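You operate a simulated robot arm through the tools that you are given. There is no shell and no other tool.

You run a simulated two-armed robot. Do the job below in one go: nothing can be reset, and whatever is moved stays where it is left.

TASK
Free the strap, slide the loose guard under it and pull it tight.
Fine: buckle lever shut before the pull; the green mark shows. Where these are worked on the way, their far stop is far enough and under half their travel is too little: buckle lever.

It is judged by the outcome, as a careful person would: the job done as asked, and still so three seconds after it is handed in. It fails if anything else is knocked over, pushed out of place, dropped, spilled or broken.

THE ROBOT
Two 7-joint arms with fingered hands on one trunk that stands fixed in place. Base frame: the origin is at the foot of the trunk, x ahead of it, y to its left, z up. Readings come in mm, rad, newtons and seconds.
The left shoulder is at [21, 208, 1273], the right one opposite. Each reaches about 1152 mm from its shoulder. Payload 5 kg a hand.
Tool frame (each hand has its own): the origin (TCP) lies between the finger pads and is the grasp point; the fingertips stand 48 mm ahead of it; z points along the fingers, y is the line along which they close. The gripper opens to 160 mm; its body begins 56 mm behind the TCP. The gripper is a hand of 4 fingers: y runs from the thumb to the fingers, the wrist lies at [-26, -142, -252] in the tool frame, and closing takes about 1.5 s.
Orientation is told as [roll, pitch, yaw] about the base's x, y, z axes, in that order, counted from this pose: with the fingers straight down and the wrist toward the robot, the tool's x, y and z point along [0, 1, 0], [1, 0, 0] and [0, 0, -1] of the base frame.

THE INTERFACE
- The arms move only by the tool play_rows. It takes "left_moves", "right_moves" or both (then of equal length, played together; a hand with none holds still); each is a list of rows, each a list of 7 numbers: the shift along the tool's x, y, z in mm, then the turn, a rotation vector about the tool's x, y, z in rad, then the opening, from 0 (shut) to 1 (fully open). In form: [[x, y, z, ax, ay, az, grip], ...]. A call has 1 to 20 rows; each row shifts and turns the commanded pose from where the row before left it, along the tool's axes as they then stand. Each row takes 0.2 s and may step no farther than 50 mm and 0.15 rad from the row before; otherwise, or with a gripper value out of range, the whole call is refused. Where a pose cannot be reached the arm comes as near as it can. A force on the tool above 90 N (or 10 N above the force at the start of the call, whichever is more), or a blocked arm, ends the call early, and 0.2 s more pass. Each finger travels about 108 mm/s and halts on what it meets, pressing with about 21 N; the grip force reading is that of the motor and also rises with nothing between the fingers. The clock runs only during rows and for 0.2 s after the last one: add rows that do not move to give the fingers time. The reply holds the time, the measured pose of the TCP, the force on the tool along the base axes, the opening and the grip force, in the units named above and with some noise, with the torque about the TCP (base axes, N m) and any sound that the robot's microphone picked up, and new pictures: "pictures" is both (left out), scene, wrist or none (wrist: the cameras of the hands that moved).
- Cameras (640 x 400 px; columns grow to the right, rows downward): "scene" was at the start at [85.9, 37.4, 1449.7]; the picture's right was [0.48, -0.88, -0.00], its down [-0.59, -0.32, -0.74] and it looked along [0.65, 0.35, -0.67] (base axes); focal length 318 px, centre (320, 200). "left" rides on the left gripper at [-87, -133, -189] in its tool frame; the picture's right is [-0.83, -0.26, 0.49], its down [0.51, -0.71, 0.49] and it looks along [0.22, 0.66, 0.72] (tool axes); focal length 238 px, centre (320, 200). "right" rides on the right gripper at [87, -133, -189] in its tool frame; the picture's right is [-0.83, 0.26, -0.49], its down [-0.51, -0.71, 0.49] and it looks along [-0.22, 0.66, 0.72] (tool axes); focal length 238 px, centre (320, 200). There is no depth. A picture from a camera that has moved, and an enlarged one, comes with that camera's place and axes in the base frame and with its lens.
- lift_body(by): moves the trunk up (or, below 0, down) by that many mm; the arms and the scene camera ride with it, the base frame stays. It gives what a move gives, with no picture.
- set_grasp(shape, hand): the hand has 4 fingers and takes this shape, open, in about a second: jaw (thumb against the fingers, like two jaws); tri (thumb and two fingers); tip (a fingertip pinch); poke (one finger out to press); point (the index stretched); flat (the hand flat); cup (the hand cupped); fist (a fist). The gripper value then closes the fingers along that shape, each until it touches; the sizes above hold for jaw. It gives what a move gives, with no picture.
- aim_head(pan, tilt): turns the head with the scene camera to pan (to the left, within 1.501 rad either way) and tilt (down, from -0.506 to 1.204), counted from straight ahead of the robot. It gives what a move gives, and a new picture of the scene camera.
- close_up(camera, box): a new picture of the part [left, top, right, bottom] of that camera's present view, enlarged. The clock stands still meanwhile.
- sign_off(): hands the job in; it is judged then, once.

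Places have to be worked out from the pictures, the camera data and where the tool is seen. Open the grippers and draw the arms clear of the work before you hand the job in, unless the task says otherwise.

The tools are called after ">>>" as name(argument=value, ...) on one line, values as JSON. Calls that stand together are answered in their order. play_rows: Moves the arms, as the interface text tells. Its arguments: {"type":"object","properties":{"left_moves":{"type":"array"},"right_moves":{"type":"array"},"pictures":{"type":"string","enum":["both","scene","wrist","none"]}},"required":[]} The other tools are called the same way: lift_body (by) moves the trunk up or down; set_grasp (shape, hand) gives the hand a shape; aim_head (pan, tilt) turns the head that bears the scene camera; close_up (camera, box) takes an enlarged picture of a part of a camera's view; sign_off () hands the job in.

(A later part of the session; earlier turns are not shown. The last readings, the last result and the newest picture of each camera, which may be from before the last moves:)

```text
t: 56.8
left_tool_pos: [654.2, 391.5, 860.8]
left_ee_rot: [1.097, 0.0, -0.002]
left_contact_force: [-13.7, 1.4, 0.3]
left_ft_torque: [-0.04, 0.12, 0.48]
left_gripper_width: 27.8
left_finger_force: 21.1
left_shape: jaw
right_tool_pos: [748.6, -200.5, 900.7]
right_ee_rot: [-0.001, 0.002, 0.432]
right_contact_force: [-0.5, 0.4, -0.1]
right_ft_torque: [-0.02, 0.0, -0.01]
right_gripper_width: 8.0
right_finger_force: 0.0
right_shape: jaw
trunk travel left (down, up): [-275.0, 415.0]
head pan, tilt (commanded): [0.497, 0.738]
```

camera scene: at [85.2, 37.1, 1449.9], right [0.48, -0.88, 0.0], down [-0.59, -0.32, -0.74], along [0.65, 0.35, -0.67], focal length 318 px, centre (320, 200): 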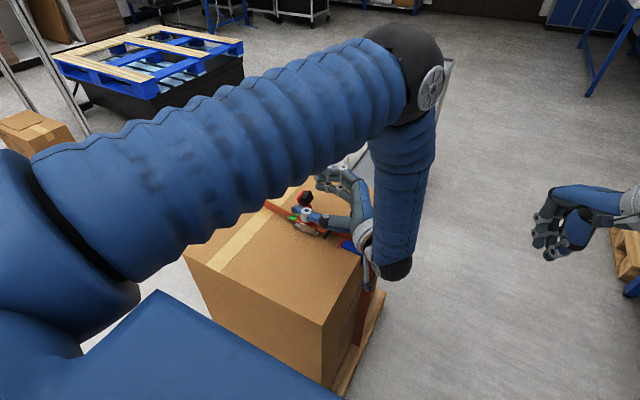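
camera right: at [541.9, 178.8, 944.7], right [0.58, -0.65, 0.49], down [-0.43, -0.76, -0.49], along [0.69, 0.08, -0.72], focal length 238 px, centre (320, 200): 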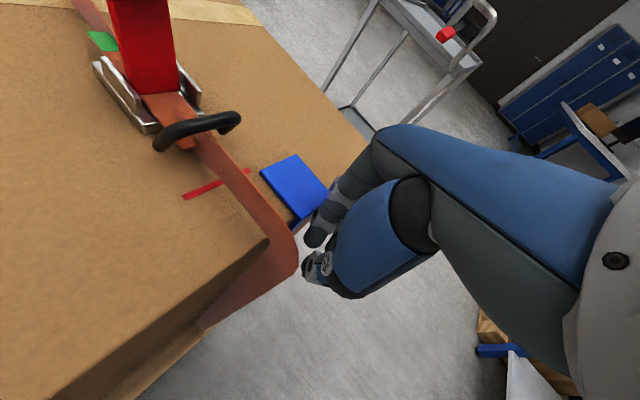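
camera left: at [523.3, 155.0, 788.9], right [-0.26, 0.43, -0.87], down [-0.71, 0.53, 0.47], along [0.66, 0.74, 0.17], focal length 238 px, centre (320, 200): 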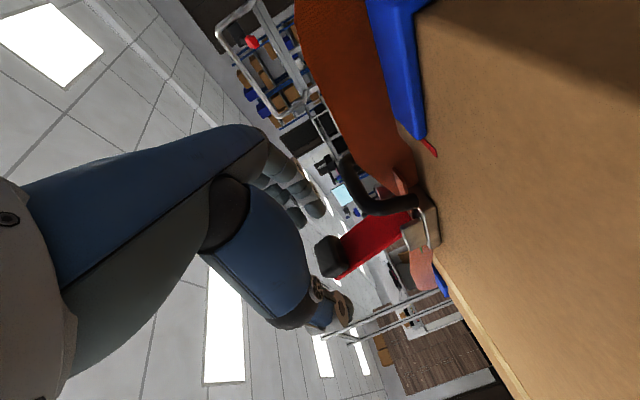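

>>> play_rows(left_moves=[[2.06, 0, 9.86, 0, -0.1, 0, 0], [2.06, 0, 9.86, 0, -0.1, 0, 0], [2.06, 0, 9.86, 0, -0.1, 0, 0], [2.06, 0, 9.86, 0, -0.1, 0, 0]], pictures="scene")

>>> close_up(camera="scene", box=[260, 160, 400, 280])

```text
t: 57.8
left_tool_pos: [655.3, 428.9, 844.1]
left_ee_rot: [0.698, 0.0, 0.001]
left_contact_force: [-17.3, 5.4, 3.2]
left_ft_torque: [0.08, 0.33, 0.44]
left_gripper_width: 28.5
left_finger_force: 20.9
left_shape: jaw
right_tool_pos: [749.5, -198.7, 902.3]
right_ee_rot: [-0.001, -0.002, 0.432]
right_contact_force: [0.4, 0.0, 0.5]
right_ft_torque: [-0.03, 0.0, -0.01]
right_gripper_width: 8.4
right_finger_force: 0.1
right_shape: jaw
trunk travel left (down, up): [-275.0, 415.0]
head pan, tilt (commanded): [0.497, 0.738]
camera scene: at [84.4, 38.0, 1449.8], right [0.48, -0.88, 0.0], down [-0.59, -0.32, -0.74], along [0.65, 0.35, -0.67], focal length 318 px, centre (320, 200)
```

scene: 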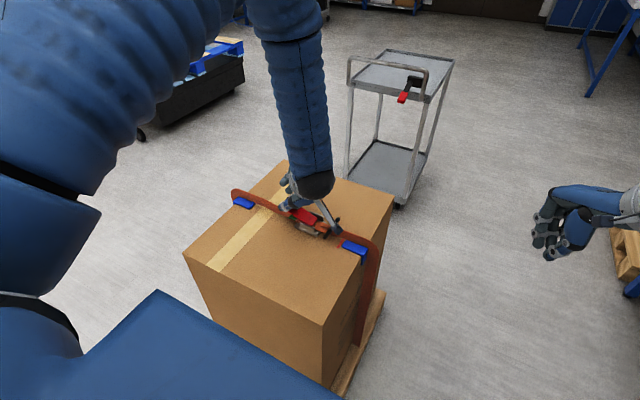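

```text
3.33 times, centred on (330, 220) of scene
camera zoom: at [84.4, 38.0, 1449.8], right [0.48, -0.88, 0.0], down [-0.59, -0.32, -0.74], along [0.65, 0.35, -0.67], focal length 1060 px, centre (287, 133)
```

zoom: 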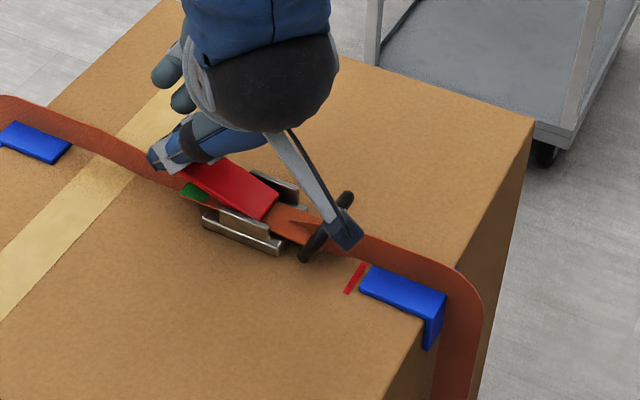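

The lever follows well with low force (0.8 rad swung). I continue toward shut.

>>> play_rows(left_moves=[[2.06, 0, 9.86, 0, -0.1, 0, 0], [2.06, 0, 9.86, 0, -0.1, 0, 0], [2.06, 0, 9.86, 0, -0.1, 0, 0], [2.06, 0, 9.86, 0, -0.1, 0, 0]], pictures="scene")

>>> close_up(camera="scene", box=[240, 160, 360, 250])

```text
t: 58.8
left_tool_pos: [657.0, 453.7, 821.0]
left_ee_rot: [0.303, -0.01, -0.001]
left_contact_force: [-20.1, 2.3, 41.1]
left_ft_torque: [0.53, 1.11, 0.68]
left_gripper_width: 31.5
left_finger_force: 20.6
left_shape: jaw
right_tool_pos: [747.0, -201.5, 903.6]
right_ee_rot: [0.001, -0.004, 0.433]
right_contact_force: [-1.3, -0.4, 0.1]
right_ft_torque: [-0.05, -0.03, 0.01]
right_gripper_width: 8.1
right_finger_force: 0.0
right_shape: jaw
trunk travel left (down, up): [-275.0, 415.0]
head pan, tilt (commanded): [0.497, 0.738]
camera scene: at [81.1, 35.7, 1450.6], right [0.48, -0.88, 0.0], down [-0.59, -0.32, -0.74], along [0.65, 0.35, -0.67], focal length 318 px, centre (320, 200)
```

scene: 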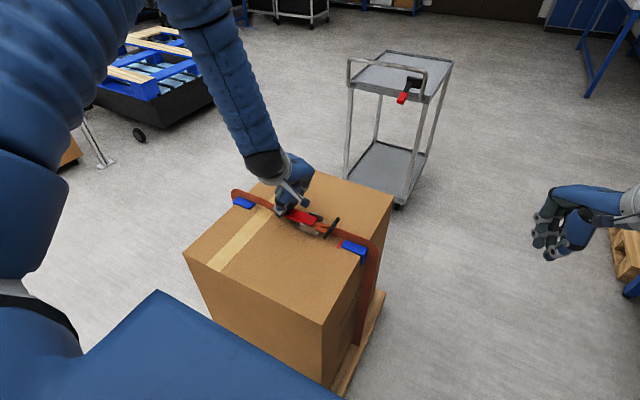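

```text
4.44 times, centred on (300, 205) of scene
camera zoom: at [81.1, 35.7, 1450.6], right [0.48, -0.88, 0.0], down [-0.59, -0.32, -0.74], along [0.65, 0.35, -0.67], focal length 1414 px, centre (409, 178)
```

zoom: 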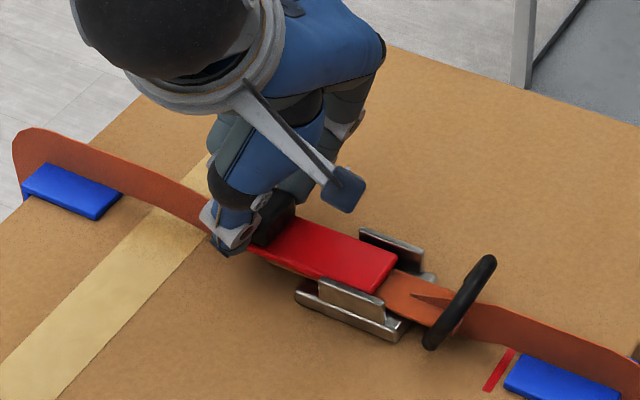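

Upward resistance of 41 N appears; comparing pixel positions the lever looks nearly flat like at the start. I take a closer look before pressing on.

>>> close_up(camera="left", box=[240, 150, 480, 340])

>>> close_up(camera="scene", box=[270, 190, 340, 245])

```text
2.11 times, centred on (360, 245) of left
camera zoom: at [522.1, 314.1, 974.5], right [-0.25, -0.65, -0.71], down [-0.71, 0.63, -0.33], along [0.66, 0.42, -0.62], focal length 502 px, centre (236, 105)
```

zoom: 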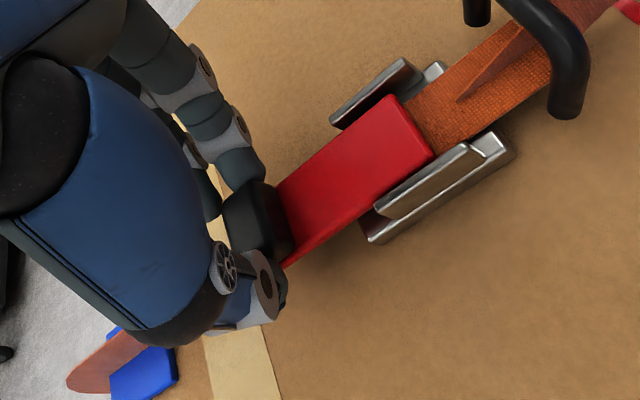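

```text
7.27 times, centred on (305, 218) of scene
camera zoom: at [81.1, 35.7, 1450.6], right [0.48, -0.88, 0.0], down [-0.59, -0.32, -0.74], along [0.65, 0.35, -0.67], focal length 2313 px, centre (429, 73)
```

zoom: 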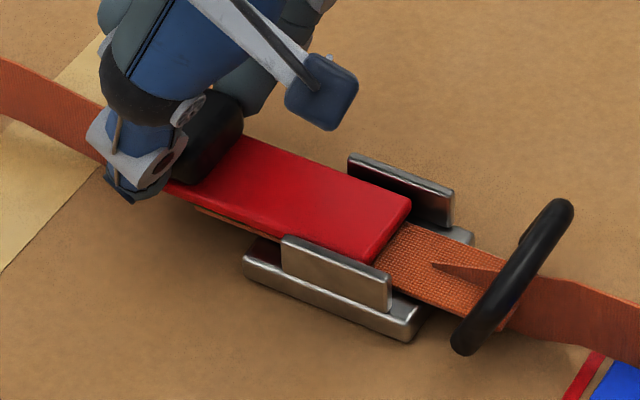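

The lever looks flat again. I press a little further down (a few mm) to be sure it's seated against its stop.

>>> play_rows(left_moves=[[0.6, 0, 4, 0, -0.04, 0, 0], [0.3, 0, 2, 0, -0.02, 0, 0], [0, 0, 0, 0, 0, 0, 0]], pictures="none")

>>> close_up(camera="scene", box=[270, 190, 340, 245])

```text
t: 59.6
left_tool_pos: [655.2, 456.7, 811.5]
left_ee_rot: [0.24, -0.001, -0.001]
left_contact_force: [-9.9, -2.6, 30.0]
left_ft_torque: [0.14, 0.51, 0.38]
left_gripper_width: 31.7
left_finger_force: 20.9
left_shape: jaw
right_tool_pos: [748.4, -201.5, 901.6]
right_ee_rot: [0.0, -0.002, 0.434]
right_contact_force: [0.0, 0.7, -0.6]
right_ft_torque: [-0.01, 0.0, 0.01]
right_gripper_width: 8.2
right_finger_force: 0.0
right_shape: jaw
trunk travel left (down, up): [-275.0, 415.0]
head pan, tilt (commanded): [0.497, 0.738]
```

```text
7.27 times, centred on (305, 218) of scene
camera zoom: at [83.3, 35.8, 1450.0], right [0.48, -0.88, 0.0], down [-0.59, -0.32, -0.74], along [0.65, 0.35, -0.67], focal length 2313 px, centre (429, 73)
```

zoom: 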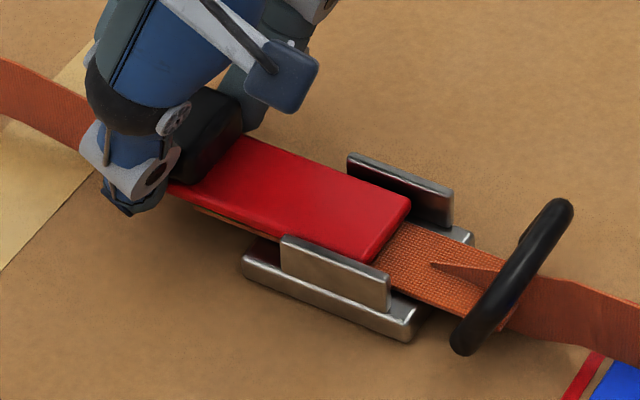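

The hand slid down the knob while the lever stayed put, so the lever is at its shut stop. I open the fingers and lift off to verify.

>>> play_rows(left_moves=[[0, 0, -3, 0, 0, 0, 0.2], [0, 0, 0, 0, 0, 0, 0.4], [0, 0, 0, 0, 0, 0, 0.6], [0, 0, 0, 0, 0, 0, 0.6], [0, 0, -30, 0, 0, 0, 0.6], [0, 0, -40, 0, 0, 0, 0.6], [0, 0, -40, 0, 0, 0, 0.6]])

>>> close_up(camera="scene", box=[270, 190, 340, 245])

>>> close_up(camera="left", box=[300, 160, 480, 300])

```text
t: 61.2
left_tool_pos: [653.3, 427.8, 919.2]
left_ee_rot: [0.242, 0.001, -0.001]
left_contact_force: [-0.6, -0.3, -0.7]
left_ft_torque: [0.11, -0.16, 0.0]
left_gripper_width: 95.6
left_finger_force: 0.0
left_shape: jaw
right_tool_pos: [750.3, -201.2, 901.5]
right_ee_rot: [-0.001, -0.001, 0.432]
right_contact_force: [-0.4, -1.3, -0.2]
right_ft_torque: [0.12, -0.1, 0.01]
right_gripper_width: 8.3
right_finger_force: 0.1
right_shape: jaw
trunk travel left (down, up): [-275.0, 415.0]
head pan, tilt (commanded): [0.497, 0.738]
camera scene: at [84.4, 35.8, 1449.9], right [0.48, -0.88, 0.0], down [-0.59, -0.32, -0.74], along [0.65, 0.35, -0.67], focal length 318 px, centre (320, 200)
camera left: at [520.7, 297.3, 1083.7], right [-0.26, -0.69, -0.67], down [-0.71, 0.61, -0.35], along [0.66, 0.38, -0.65], focal length 238 px, centre (320, 200)
```

scene: 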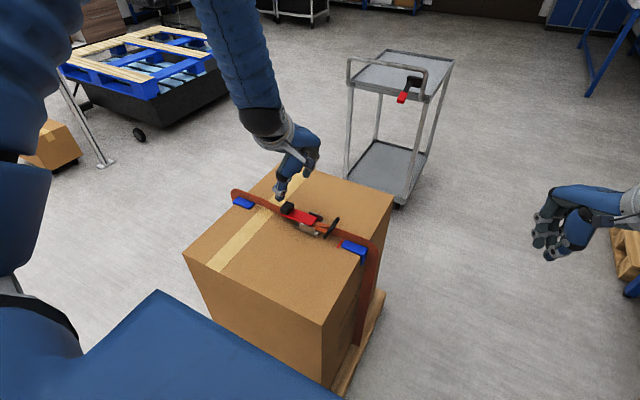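
left: 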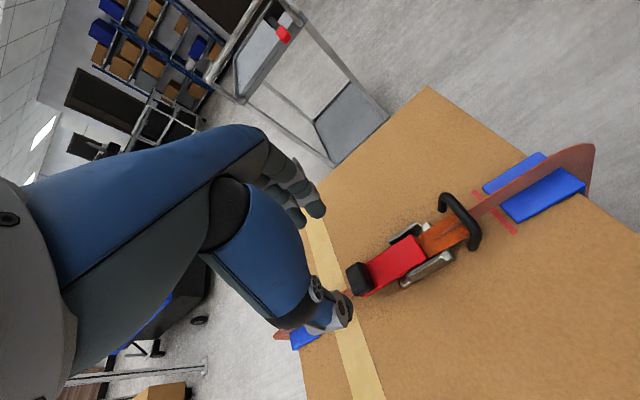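

```text
7.27 times, centred on (305, 218) of scene
camera zoom: at [84.4, 35.8, 1449.9], right [0.48, -0.88, 0.0], down [-0.59, -0.32, -0.74], along [0.65, 0.35, -0.67], focal length 2313 px, centre (429, 73)
```

zoom: 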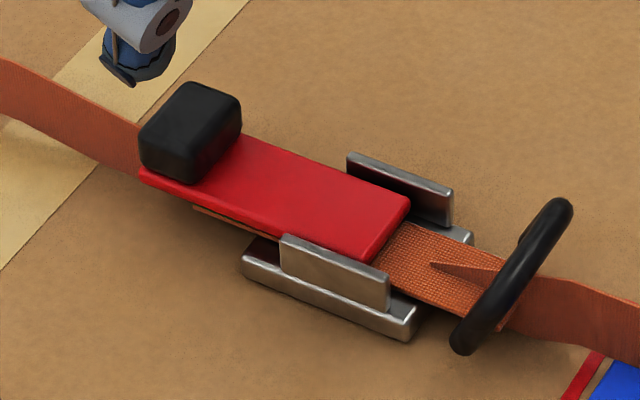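

```text
2.86 times, centred on (390, 230) of left
camera zoom: at [520.7, 297.3, 1083.7], right [-0.26, -0.69, -0.67], down [-0.71, 0.61, -0.35], along [0.66, 0.38, -0.65], focal length 681 px, centre (120, 114)
```

zoom: 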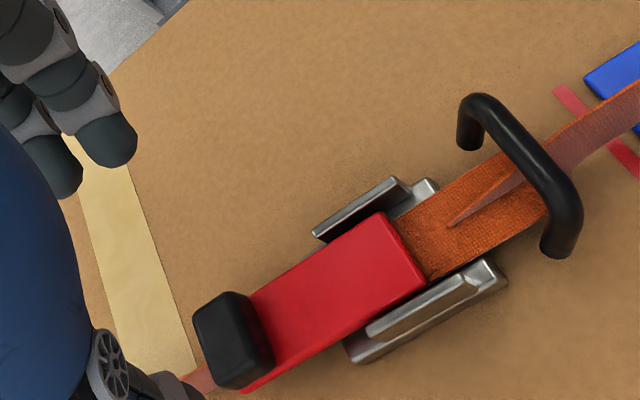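

The lever lies flat, within ~2 mm of its starting height at the knob. To be sure it's fully shut, I'll press the knob from above with closed fingertips.

>>> play_rows(left_moves=[[0, 0, 0, 0, -0.12, 0, 0.4], [0, 0, 0, 0, -0.12, 0, 0.2], [14, 1, 0, 0, 0, 0, 0.0], [14, 1, 20, 0, 0, 0, 0.0], [0, 0, 35, 0, 0, 0, 0.0], [0, 0, 10, 0, 0, 0, 0.0], [0, 0, 6, 0, 0, 0, 0.0], [0, 0, 5, 0, 0, 0, 0.0], [0, 0, 5, 0, 0, 0, 0.0]])

>>> close_up(camera="scene", box=[270, 180, 340, 235])

```text
t: 63.2
left_tool_pos: [658.1, 458.0, 841.5]
left_ee_rot: [0.0, -0.008, 0.0]
left_contact_force: [-8.7, 2.1, 40.9]
left_ft_torque: [-0.1, 1.04, -0.06]
left_gripper_width: 0.0
left_finger_force: 21.3
left_shape: jaw
right_tool_pos: [748.4, -200.6, 903.6]
right_ee_rot: [0.0, -0.002, 0.435]
right_contact_force: [0.0, 0.2, -0.2]
right_ft_torque: [0.01, 0.04, -0.02]
right_gripper_width: 8.1
right_finger_force: 0.1
right_shape: jaw
trunk travel left (down, up): [-275.0, 415.0]
head pan, tilt (commanded): [0.497, 0.738]
camera scene: at [82.7, 35.7, 1450.5], right [0.48, -0.88, 0.0], down [-0.59, -0.32, -0.74], along [0.65, 0.35, -0.67], focal length 318 px, centre (320, 200)
camera left: at [524.1, 370.5, 1031.5], right [-0.25, -0.83, -0.49], down [-0.71, 0.51, -0.5], along [0.66, 0.22, -0.72], focal length 238 px, centre (320, 200)
```

scene: 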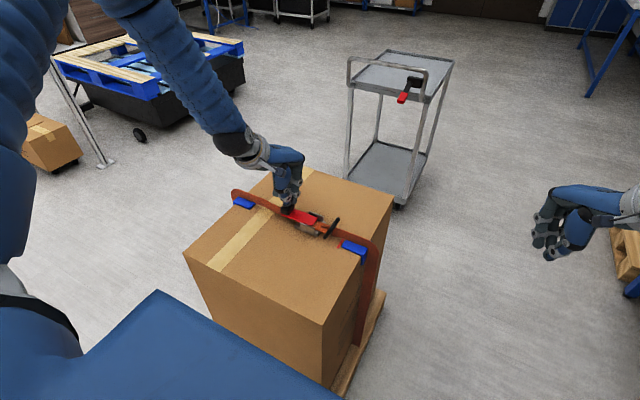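
left: 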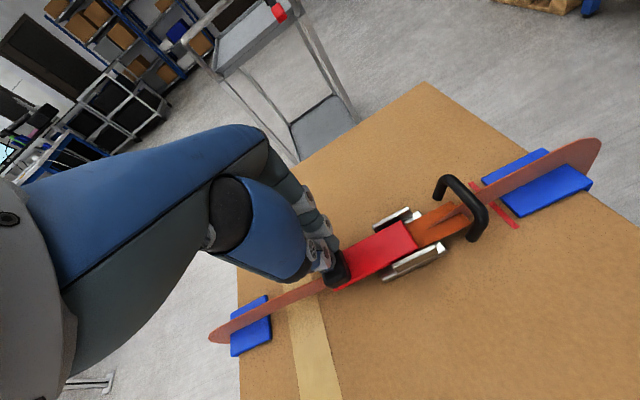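

```text
7.27 times, centred on (305, 208) of scene
camera zoom: at [82.7, 35.7, 1450.5], right [0.48, -0.88, 0.0], down [-0.59, -0.32, -0.74], along [0.65, 0.35, -0.67], focal length 2313 px, centre (429, 146)
```

zoom: 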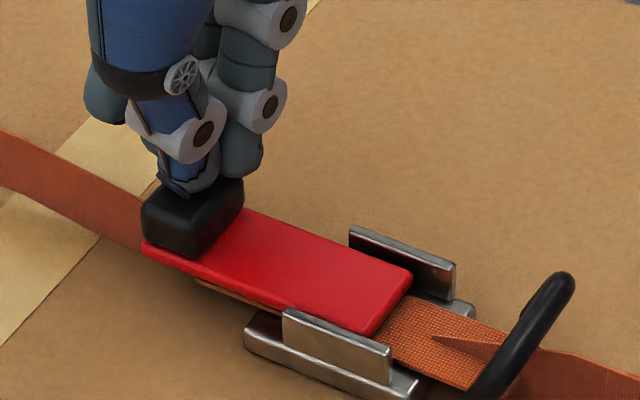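

The fingertips press squarely on the knob with 41 N. I press a bit harder, toward ~70 N, and watch whether it gives.

>>> play_rows(left_moves=[[0, 0, 3, 0, 0, 0, 0.0], [0, 0, 2, 0, 0, 0, 0.0], [0, 0, 0, 0, 0, 0, 0.0]], pictures="none")

>>> close_up(camera="scene", box=[270, 180, 340, 235])

```text
t: 64.0
left_tool_pos: [657.1, 456.6, 842.3]
left_ee_rot: [0.004, -0.012, 0.0]
left_contact_force: [-14.9, 6.8, 85.7]
left_ft_torque: [0.0, 1.88, -0.1]
left_gripper_width: 0.0
left_finger_force: 21.3
left_shape: jaw
right_tool_pos: [746.3, -201.0, 903.3]
right_ee_rot: [0.0, -0.006, 0.433]
right_contact_force: [0.0, -0.2, 0.8]
right_ft_torque: [0.06, 0.0, -0.01]
right_gripper_width: 7.9
right_finger_force: 0.0
right_shape: jaw
trunk travel left (down, up): [-275.0, 415.0]
head pan, tilt (commanded): [0.497, 0.738]
```

```text
7.27 times, centred on (305, 208) of scene
camera zoom: at [79.3, 34.0, 1450.6], right [0.48, -0.88, 0.0], down [-0.59, -0.32, -0.74], along [0.65, 0.35, -0.67], focal length 2313 px, centre (429, 146)
```

zoom: 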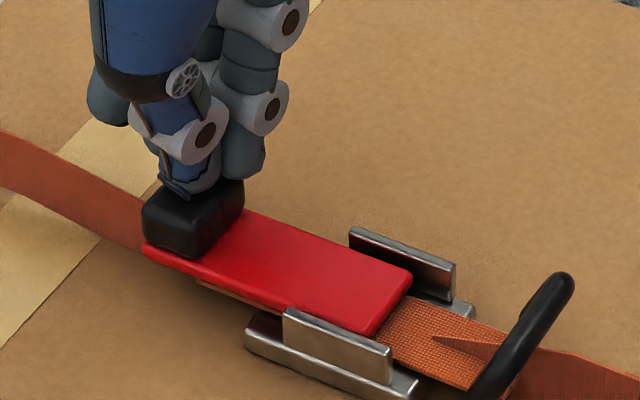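

At 86 N the knob didn't move at all (z 841.5→842.3), so the lever is hard shut. I lift the left hand away and bring the right hand's camera round for a good look at the pull handle.

>>> play_rows(left_moves=[[0, 0, -20, 0, 0, 0, 0.0], [0, 0, -40, 0, 0, 0, 0.1], [0, 0, -40, 0, 0, 0, 0.3], [10, 0, -40, 0, 0, 0, 0.5], [20, 0, -40, 0, 0, 0, 0.5], [40, 0, -20, 0, 0, 0, 0.5], [40, 0, -20, 0, 0, 0, 0.5]], right_moves=[[20, -5, -10, 0, 0, 0, 0.3], [20, -5, -10, 0, 0, 0, 0.3], [20, -5, -10, 0, 0, 0, 0.3], [20, -5, -10, 0, 0, 0, 0.3], [20, -5, -10, 0, 0, 0, 0.3], [20, -5, -10, 0, 0, 0, 0.3], [20, -5, -10, 0, 0, 0, 0.3]])

>>> close_up(camera="scene", box=[290, 190, 390, 265])

>>> close_up(camera="left", box=[380, 150, 600, 320])

>>> close_up(camera="right", box=[0, 0, 320, 200])

```text
t: 65.6
left_tool_pos: [657.8, 569.8, 1052.2]
left_ee_rot: [-0.001, 0.002, -0.002]
left_contact_force: [-1.6, 0.3, -1.6]
left_ft_torque: [-0.09, -0.14, 0.01]
left_gripper_width: 79.6
left_finger_force: 0.1
left_shape: jaw
right_tool_pos: [656.3, -87.3, 971.5]
right_ee_rot: [-0.001, -0.002, 0.432]
right_contact_force: [-0.1, 0.4, 1.1]
right_ft_torque: [-0.08, -0.05, 0.0]
right_gripper_width: 47.5
right_finger_force: 0.0
right_shape: jaw
trunk travel left (down, up): [-275.0, 415.0]
head pan, tilt (commanded): [0.497, 0.738]
camera scene: at [84.1, 38.8, 1449.8], right [0.48, -0.88, 0.0], down [-0.59, -0.32, -0.74], along [0.65, 0.35, -0.67], focal length 318 px, centre (320, 200)
camera right: at [499.1, -63.0, 1160.1], right [0.58, -0.65, 0.49], down [-0.43, -0.76, -0.49], along [0.69, 0.08, -0.72], focal length 238 px, centre (320, 200)
camera left: at [524.9, 482.9, 1242.8], right [-0.26, -0.83, -0.49], down [-0.71, 0.51, -0.49], along [0.66, 0.22, -0.72], focal length 238 px, centre (320, 200)
```

scene: 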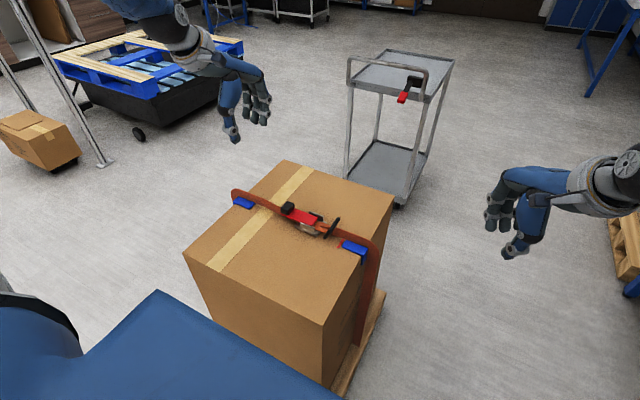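
right: 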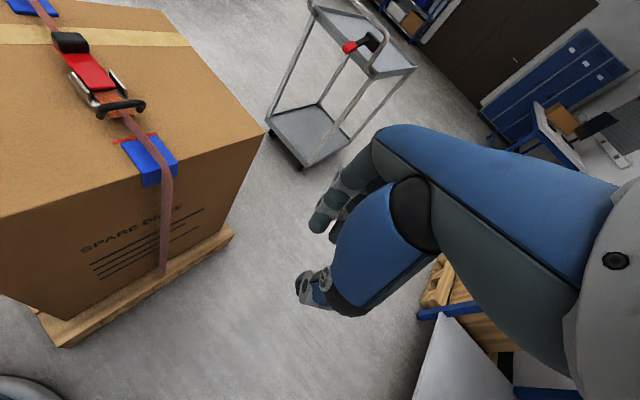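
left: 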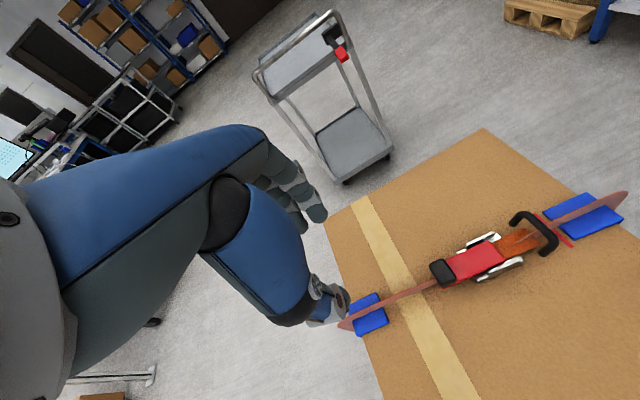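

```text
5.33 times, centred on (340, 228) of scene
camera zoom: at [84.1, 38.8, 1449.8], right [0.48, -0.88, 0.0], down [-0.59, -0.32, -0.74], along [0.65, 0.35, -0.67], focal length 1696 px, centre (213, 53)
```

zoom: 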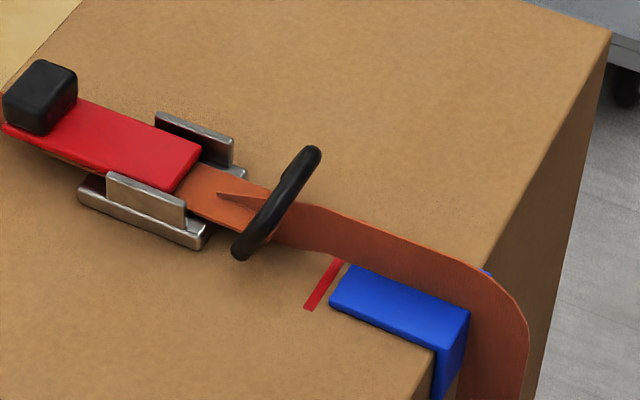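

```text
2.35 times, centred on (490, 235) of left
camera zoom: at [524.9, 482.9, 1242.8], right [-0.26, -0.83, -0.49], down [-0.71, 0.51, -0.49], along [0.66, 0.22, -0.72], focal length 561 px, centre (-80, 118)
```

zoom: 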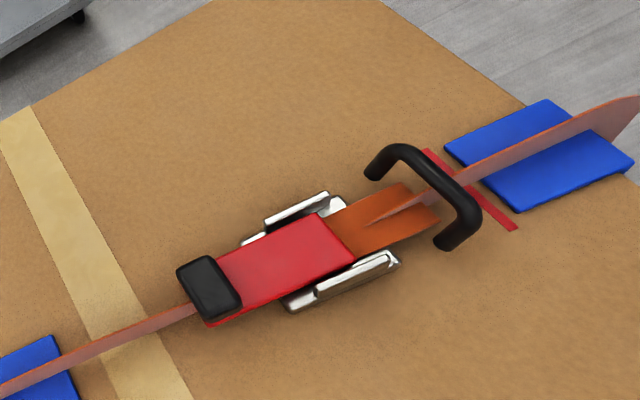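

```text
2.00 times, centred on (160, 100) of right
camera zoom: at [499.1, -63.0, 1160.1], right [0.58, -0.65, 0.49], down [-0.43, -0.76, -0.49], along [0.69, 0.08, -0.72], focal length 477 px, centre (640, 400)
```

zoom: 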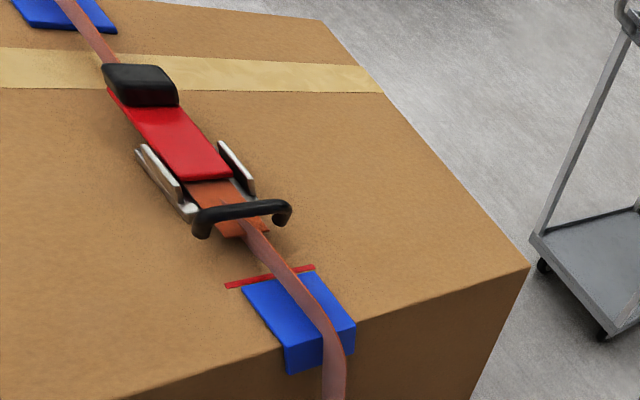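

The handle is an inverted U standing over the strap: bar along x≈622–679 at y≈296, z≈785, legs dropping to z≈750 at y≈316. I'll draw it toward −y by hooking the left index finger behind the bar (sideways load, rigid), so I set the left hand to poke and inspect where the fingertip is.

>>> set_grasp(shape="poke", hand="left")

>>> play_rows(left_moves=[[-40, 0, 0, 0, 0, 0, 1], [-40, 0, 0, 0, 0, 0, 1], [-40, 0, 0, 0, 0, 0, 1], [0, 0, 0, 0, 0, 0, 1]])

>>> close_up(camera="scene", box=[200, 60, 340, 180])

>>> close_up(camera="left", box=[200, 100, 480, 340])

```text
t: 66.5
left_tool_pos: [659.3, 569.0, 1052.9]
left_ee_rot: [0.0, 0.0, 0.0]
left_contact_force: [0.0, 0.4, 0.6]
left_ft_torque: [-0.02, 0.01, 0.03]
left_gripper_width: 0.0
left_finger_force: 0.0
left_shape: poke
right_tool_pos: [656.9, -87.9, 970.2]
right_ee_rot: [0.001, 0.0, 0.433]
right_contact_force: [-0.1, 0.1, -1.1]
right_ft_torque: [-0.03, -0.01, -0.02]
right_gripper_width: 47.7
right_finger_force: 0.0
right_shape: jaw
trunk travel left (down, up): [-275.0, 415.0]
head pan, tilt (commanded): [0.497, 0.738]
```

```text
t: 67.5
left_tool_pos: [658.4, 450.1, 1052.3]
left_ee_rot: [-0.002, 0.0, 0.0]
left_contact_force: [-0.3, 0.7, -0.1]
left_ft_torque: [-0.1, 0.01, -0.02]
left_gripper_width: 0.0
left_finger_force: 0.0
left_shape: poke
right_tool_pos: [657.8, -86.4, 971.1]
right_ee_rot: [-0.002, -0.001, 0.434]
right_contact_force: [-0.7, 0.9, -0.3]
right_ft_torque: [-0.1, 0.0, -0.01]
right_gripper_width: 48.0
right_finger_force: 0.0
right_shape: jaw
trunk travel left (down, up): [-275.0, 415.0]
head pan, tilt (commanded): [0.497, 0.738]
camera scene: at [85.7, 39.0, 1449.7], right [0.48, -0.88, 0.0], down [-0.59, -0.32, -0.74], along [0.65, 0.35, -0.67], focal length 318 px, centre (320, 200)
camera left: at [526.0, 362.9, 1242.1], right [-0.26, -0.84, -0.48], down [-0.71, 0.5, -0.49], along [0.66, 0.22, -0.72], focal length 238 px, centre (320, 200)
```

scene: 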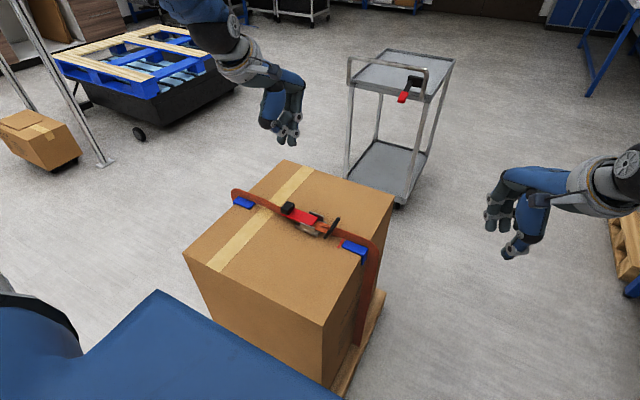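
left: 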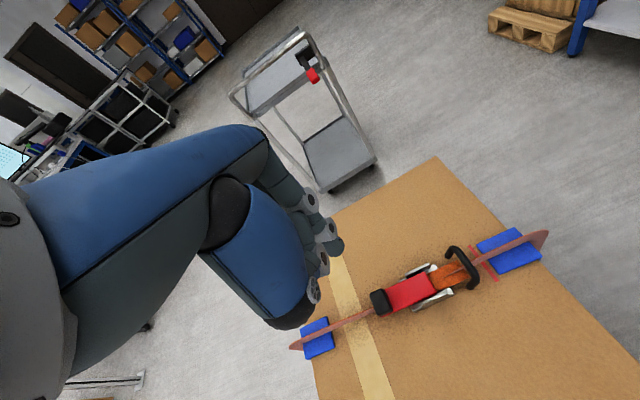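

```text
3.33 times, centred on (270, 120) of scene
camera zoom: at [85.7, 39.0, 1449.7], right [0.48, -0.88, 0.0], down [-0.59, -0.32, -0.74], along [0.65, 0.35, -0.67], focal length 1060 px, centre (487, 467)
```

zoom: 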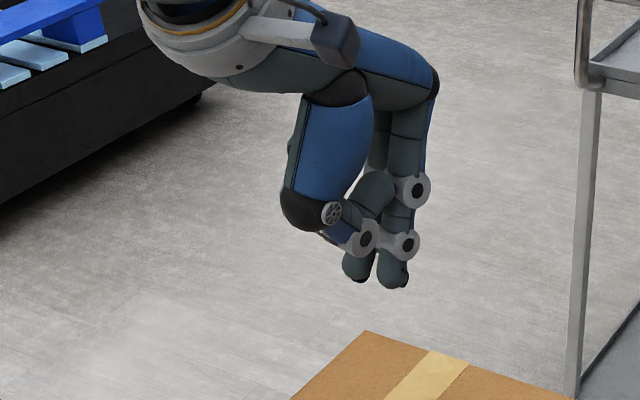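

```text
1.67 times, centred on (340, 220) of left
camera zoom: at [526.0, 362.9, 1242.1], right [-0.26, -0.84, -0.48], down [-0.71, 0.5, -0.49], along [0.66, 0.22, -0.72], focal length 397 px, centre (287, 167)
```

zoom: 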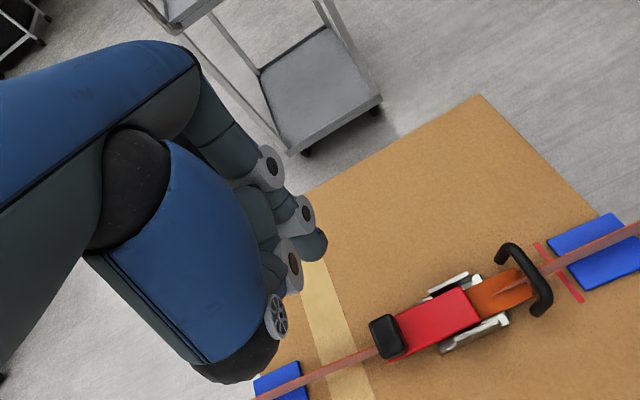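

In poke the left index tip is at about TCP + [15, −10, −56] with the thumb tucked beside it on the +y side. I move it above the gap between the handle bar and the buckle.

>>> play_rows(left_moves=[[-23.2, -4.6, 28, 0, 0, 0, 1], [-23.2, -4.6, 28, 0, 0, 0, 1], [-23.2, -4.6, 28, 0, 0, 0, 1], [-23.2, -4.6, 28, 0, 0, 0, 1], [-23.2, -4.6, 28, 0, 0, 0, 1], [0, 0, 20, 0, 0, 0, 1], [0, 0, 0, 0, 0, 0, 1]])

>>> close_up(camera="scene", box=[280, 160, 380, 250])

>>> close_up(camera="left", box=[240, 160, 480, 340])

>>> close_up(camera="right", box=[20, 20, 200, 160])

```text
t: 69.1
left_tool_pos: [635.0, 332.8, 892.5]
left_ee_rot: [0.0, 0.0, -0.001]
left_contact_force: [-0.3, 0.0, 0.4]
left_ft_torque: [0.02, -0.02, -0.03]
left_gripper_width: 0.0
left_finger_force: 0.0
left_shape: poke
right_tool_pos: [656.8, -88.1, 970.3]
right_ee_rot: [0.001, 0.001, 0.434]
right_contact_force: [0.1, 0.4, -0.1]
right_ft_torque: [0.08, 0.02, 0.02]
right_gripper_width: 47.6
right_finger_force: 0.0
right_shape: jaw
trunk travel left (down, up): [-275.0, 415.0]
head pan, tilt (commanded): [0.497, 0.738]
camera scene: at [85.4, 36.6, 1449.8], right [0.48, -0.88, 0.0], down [-0.59, -0.32, -0.74], along [0.65, 0.35, -0.67], focal length 318 px, centre (320, 200)
camera left: at [502.2, 245.4, 1082.8], right [-0.26, -0.83, -0.49], down [-0.71, 0.51, -0.49], along [0.66, 0.22, -0.72], focal length 238 px, centre (320, 200)
```

scene: 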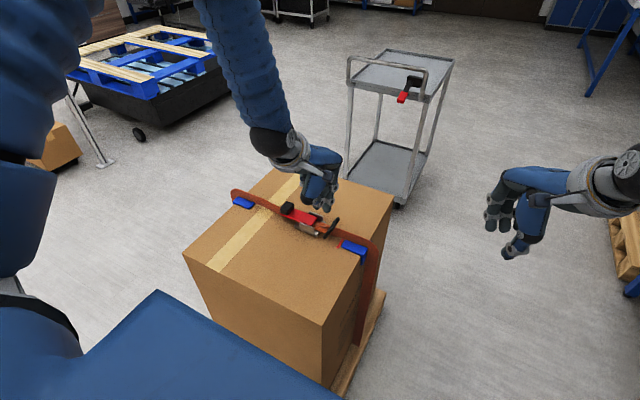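
left: 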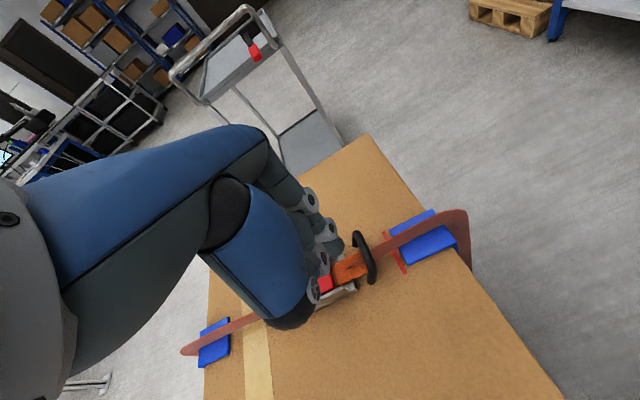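

```text
4.44 times, centred on (330, 205) of scene
camera zoom: at [85.4, 36.6, 1449.8], right [0.48, -0.88, 0.0], down [-0.59, -0.32, -0.74], along [0.65, 0.35, -0.67], focal length 1414 px, centre (276, 178)
```

zoom: 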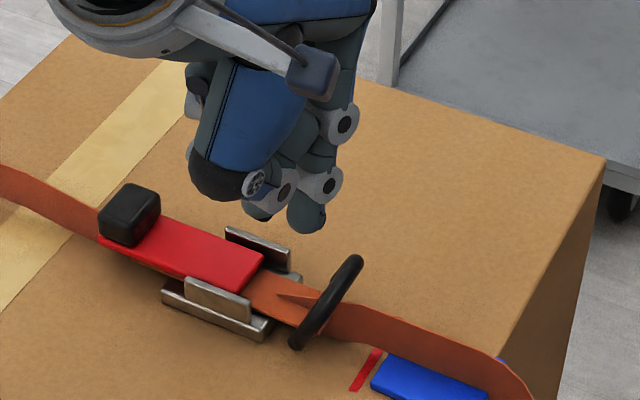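

```text
2.22 times, centred on (360, 250) of left
camera zoom: at [502.2, 245.4, 1082.8], right [-0.26, -0.83, -0.49], down [-0.71, 0.51, -0.49], along [0.66, 0.22, -0.72], focal length 530 px, centre (231, 89)
```

zoom: 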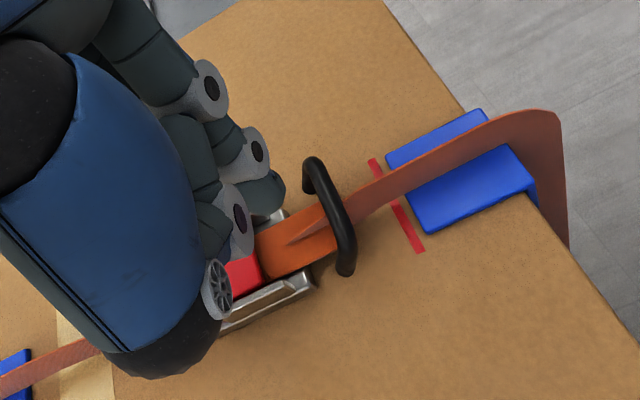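

```text
2.86 times, centred on (110, 90) of right
camera zoom: at [500.4, -64.8, 1159.2], right [0.58, -0.65, 0.49], down [-0.43, -0.76, -0.49], along [0.69, 0.08, -0.72], focal length 681 px, centre (920, 514)
```

zoom: 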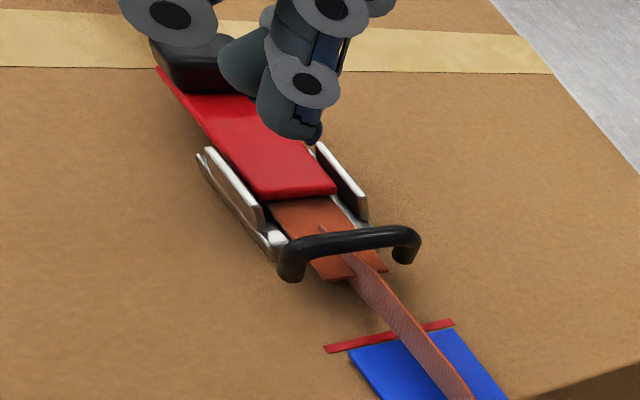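

Both views agree: handle bar centre ≈ [649, 302, 785] and index tip ≈ [638, 314, 846]. I shift +10 mm in x, +12 mm in y and lower until the fingertip is ~13 mm below the bar's axis, behind the bar and just clear of the shut lever.

>>> play_rows(left_moves=[[12, 10, 0, 0, 0, 0, 1], [0, 0, 30, 0, 0, 0, 1], [0, 0, 20, 0, 0, 0, 1], [0, 0, 12, 0, 0, 0, 1], [0, 0, 0, 0, 0, 0, 1]], pictures="none")

>>> close_up(camera="scene", box=[280, 180, 380, 260])

>>> close_up(camera="right", box=[20, 20, 200, 160])

>>> close_up(camera="left", box=[240, 160, 480, 340])

```text
t: 70.3
left_tool_pos: [645.5, 345.3, 829.9]
left_ee_rot: [0.001, 0.002, -0.001]
left_contact_force: [-0.4, 0.2, 0.6]
left_ft_torque: [0.03, -0.05, -0.02]
left_gripper_width: 0.0
left_finger_force: 0.0
left_shape: poke
right_tool_pos: [656.6, -87.9, 970.1]
right_ee_rot: [0.0, -0.001, 0.433]
right_contact_force: [-0.6, -0.2, 0.2]
right_ft_torque: [0.01, -0.04, -0.02]
right_gripper_width: 47.7
right_finger_force: 0.1
right_shape: jaw
trunk travel left (down, up): [-275.0, 415.0]
head pan, tilt (commanded): [0.497, 0.738]
```

```text
5.00 times, centred on (330, 220) of scene
camera zoom: at [85.5, 37.3, 1449.8], right [0.48, -0.88, 0.0], down [-0.59, -0.32, -0.74], along [0.65, 0.35, -0.67], focal length 1590 px, centre (270, 100)
```

zoom: 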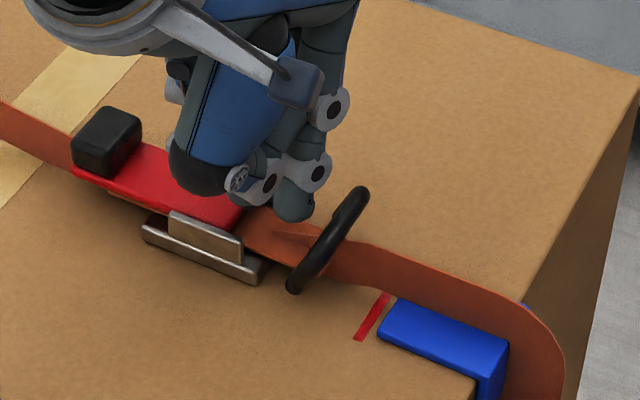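

```text
2.86 times, centred on (110, 90) of right
camera zoom: at [500.5, -64.1, 1159.2], right [0.59, -0.65, 0.49], down [-0.43, -0.76, -0.49], along [0.69, 0.08, -0.72], focal length 681 px, centre (920, 514)
```

zoom: 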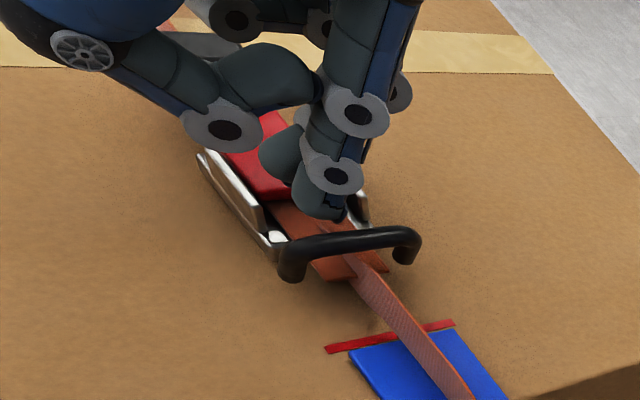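

```text
2.22 times, centred on (360, 250) of left
camera zoom: at [512.6, 257.3, 1020.3], right [-0.26, -0.83, -0.49], down [-0.71, 0.51, -0.49], along [0.66, 0.22, -0.72], focal length 530 px, centre (231, 89)
```

zoom: 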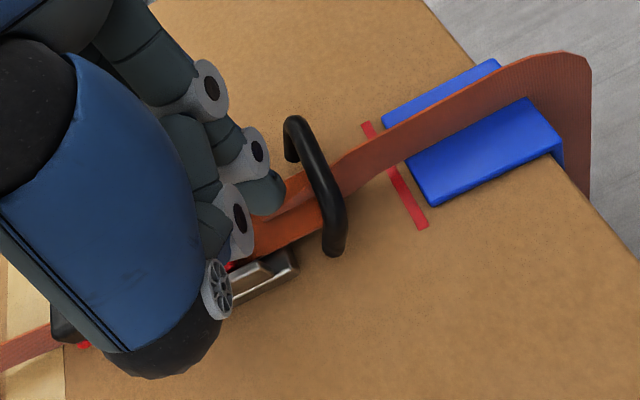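

The index fingertip is right behind the bar. I lower 10 mm more and start pushing toward −y gently to make contact.

>>> play_rows(left_moves=[[0, 0, 5, 0, 0, 0, 1], [0, 0, 5, 0, 0, 0, 1], [-5, 0, 0, 0, 0, 0, 1], [-5, 0, 0, 0, 0, 0, 1], [-5, 0, 0, 0, 0, 0, 1], [0, 0, 0, 0, 0, 0, 1]], pictures="none")

>>> close_up(camera="scene", box=[280, 180, 380, 260])

>>> close_up(camera="right", box=[20, 20, 200, 160])

```text
t: 71.7
left_tool_pos: [645.0, 330.4, 820.7]
left_ee_rot: [0.001, 0.001, -0.001]
left_contact_force: [1.4, 2.9, -1.0]
left_ft_torque: [0.06, -0.04, 0.05]
left_gripper_width: 0.0
left_finger_force: 0.0
left_shape: poke
right_tool_pos: [657.2, -88.2, 970.5]
right_ee_rot: [0.0, 0.0, 0.432]
right_contact_force: [0.3, -0.1, 0.3]
right_ft_torque: [0.01, 0.01, 0.0]
right_gripper_width: 47.7
right_finger_force: 0.0
right_shape: jaw
trunk travel left (down, up): [-275.0, 415.0]
head pan, tilt (commanded): [0.497, 0.738]
```

```text
5.00 times, centred on (330, 220) of scene
camera zoom: at [86.0, 37.7, 1449.7], right [0.48, -0.88, 0.0], down [-0.59, -0.32, -0.74], along [0.65, 0.35, -0.67], focal length 1590 px, centre (270, 100)
```

zoom: 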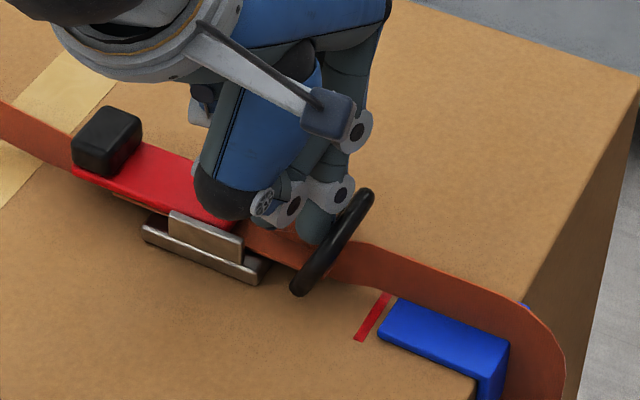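

```text
2.86 times, centred on (110, 90) of right
camera zoom: at [500.9, -63.7, 1159.0], right [0.59, -0.65, 0.49], down [-0.43, -0.76, -0.49], along [0.69, 0.08, -0.72], focal length 681 px, centre (920, 514)
```

zoom: 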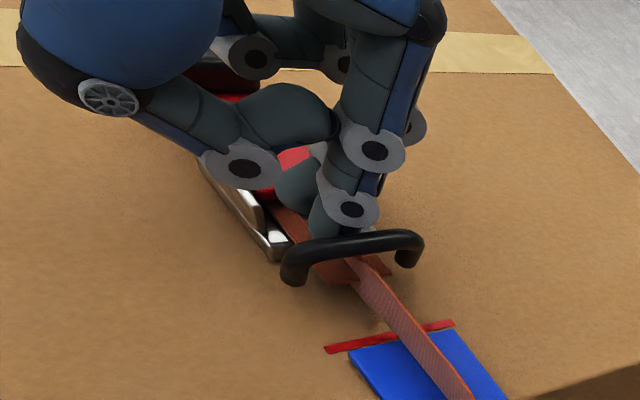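

Contact made: the handle has moved a few millimetres with only ~3 N. I keep pushing −y.

>>> play_rows(left_moves=[[-6, 0, 0, 0, 0, 0, 1], [-6, 0, 0, 0, 0, 0, 1], [-6, 0, 0, 0, 0, 0, 1], [-6, 0, 0, 0, 0, 0, 1], [-6, 0, 0, 0, 0, 0, 1]], pictures="scene")

>>> close_up(camera="scene", box=[280, 180, 380, 260])

>>> close_up(camera="right", box=[20, 20, 200, 160])

```text
t: 72.9
left_tool_pos: [644.8, 300.6, 819.3]
left_ee_rot: [-0.001, 0.0, 0.002]
left_contact_force: [-0.2, 5.2, 0.3]
left_ft_torque: [0.2, 0.02, -0.02]
left_gripper_width: 0.1
left_finger_force: 0.0
left_shape: poke
right_tool_pos: [656.6, -88.3, 969.7]
right_ee_rot: [-0.001, 0.0, 0.434]
right_contact_force: [0.0, 0.2, -0.1]
right_ft_torque: [0.03, 0.01, 0.01]
right_gripper_width: 47.9
right_finger_force: 0.0
right_shape: jaw
trunk travel left (down, up): [-275.0, 415.0]
head pan, tilt (commanded): [0.497, 0.738]
camera scene: at [86.0, 37.3, 1449.7], right [0.48, -0.88, 0.0], down [-0.59, -0.32, -0.74], along [0.65, 0.35, -0.67], focal length 318 px, centre (320, 200)
```

scene: 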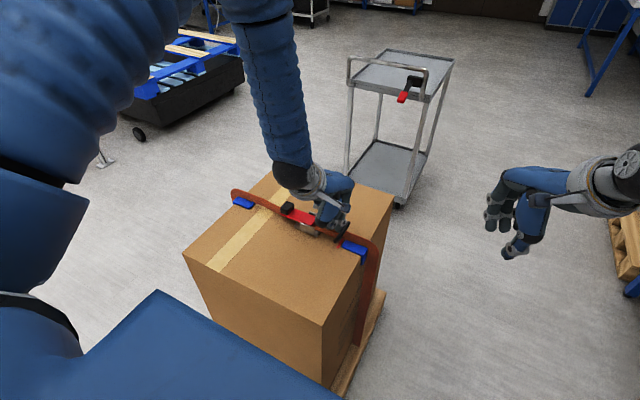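

```text
5.00 times, centred on (330, 220) of scene
camera zoom: at [86.0, 37.3, 1449.7], right [0.48, -0.88, 0.0], down [-0.59, -0.32, -0.74], along [0.65, 0.35, -0.67], focal length 1590 px, centre (270, 100)
```

zoom: 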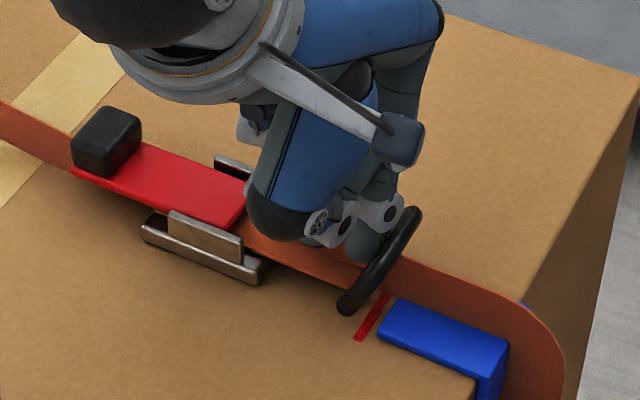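

```text
2.86 times, centred on (110, 90) of right
camera zoom: at [500.9, -64.1, 1158.9], right [0.59, -0.65, 0.49], down [-0.43, -0.76, -0.49], along [0.69, 0.08, -0.72], focal length 681 px, centre (920, 514)
```

zoom: 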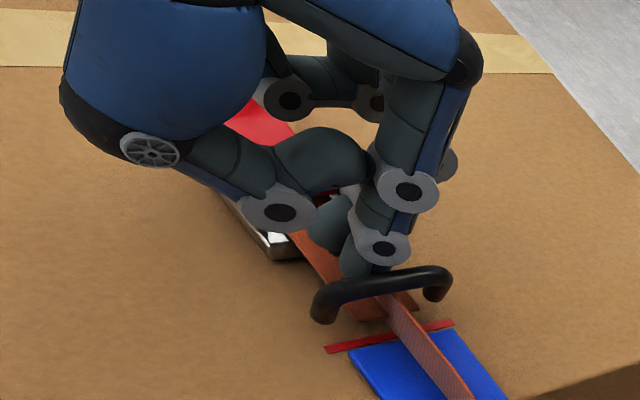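

The handle slides along nicely (30 mm at ~5 N) and the strap's slack is shrinking. I continue.

>>> play_rows(left_moves=[[-6, 0, 0, 0, 0, 0, 1], [-6, 0, 0, 0, 0, 0, 1], [-6, 0, 0, 0, 0, 0, 1], [-6, 0, 0, 0, 0, 0, 1], [-6, 0, 0, 0, 0, 0, 1]], pictures="scene")

>>> close_up(camera="scene", box=[280, 180, 380, 260])

>>> close_up(camera="right", box=[20, 20, 200, 160])

```text
t: 74.1
left_tool_pos: [644.9, 270.3, 820.2]
left_ee_rot: [0.0, 0.001, -0.001]
left_contact_force: [-0.9, 7.7, 3.2]
left_ft_torque: [0.14, 0.0, -0.01]
left_gripper_width: 0.2
left_finger_force: 0.1
left_shape: poke
right_tool_pos: [657.7, -88.9, 970.0]
right_ee_rot: [0.001, -0.001, 0.433]
right_contact_force: [-1.1, 0.5, 0.3]
right_ft_torque: [0.02, 0.03, -0.02]
right_gripper_width: 47.7
right_finger_force: 0.0
right_shape: jaw
trunk travel left (down, up): [-275.0, 415.0]
head pan, tilt (commanded): [0.497, 0.738]
camera scene: at [85.7, 37.5, 1449.8], right [0.48, -0.88, 0.0], down [-0.59, -0.32, -0.74], along [0.65, 0.35, -0.67], focal length 318 px, centre (320, 200)
```

scene: 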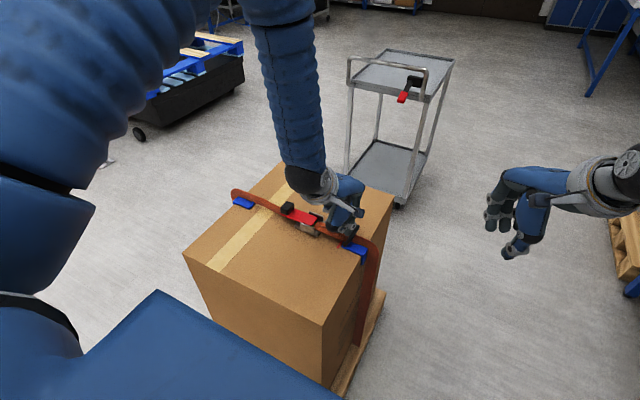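

```text
5.00 times, centred on (330, 220) of scene
camera zoom: at [85.7, 37.5, 1449.8], right [0.48, -0.88, 0.0], down [-0.59, -0.32, -0.74], along [0.65, 0.35, -0.67], focal length 1590 px, centre (270, 100)
```

zoom: 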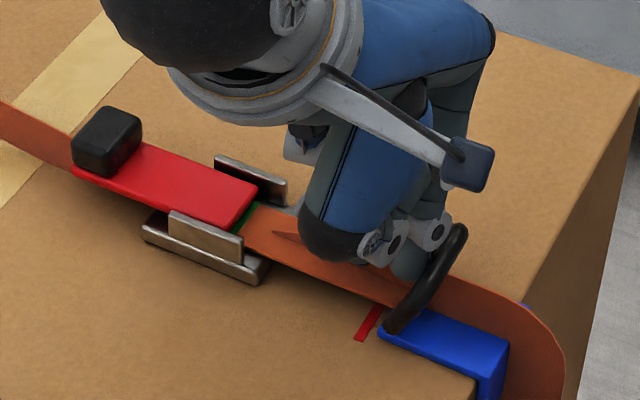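

```text
2.86 times, centred on (110, 90) of right
camera zoom: at [500.6, -64.0, 1159.1], right [0.59, -0.65, 0.49], down [-0.43, -0.76, -0.49], along [0.69, 0.08, -0.72], focal length 681 px, centre (920, 514)
```

zoom: 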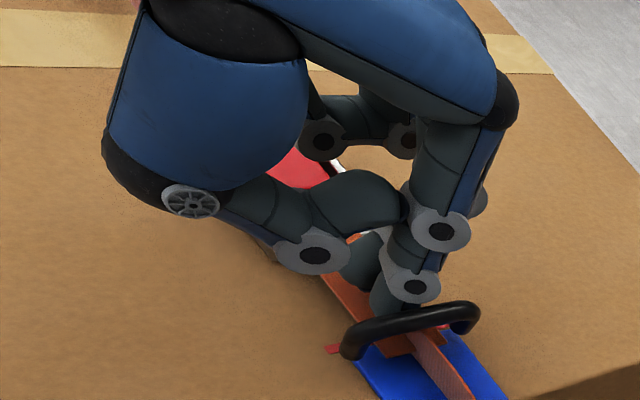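

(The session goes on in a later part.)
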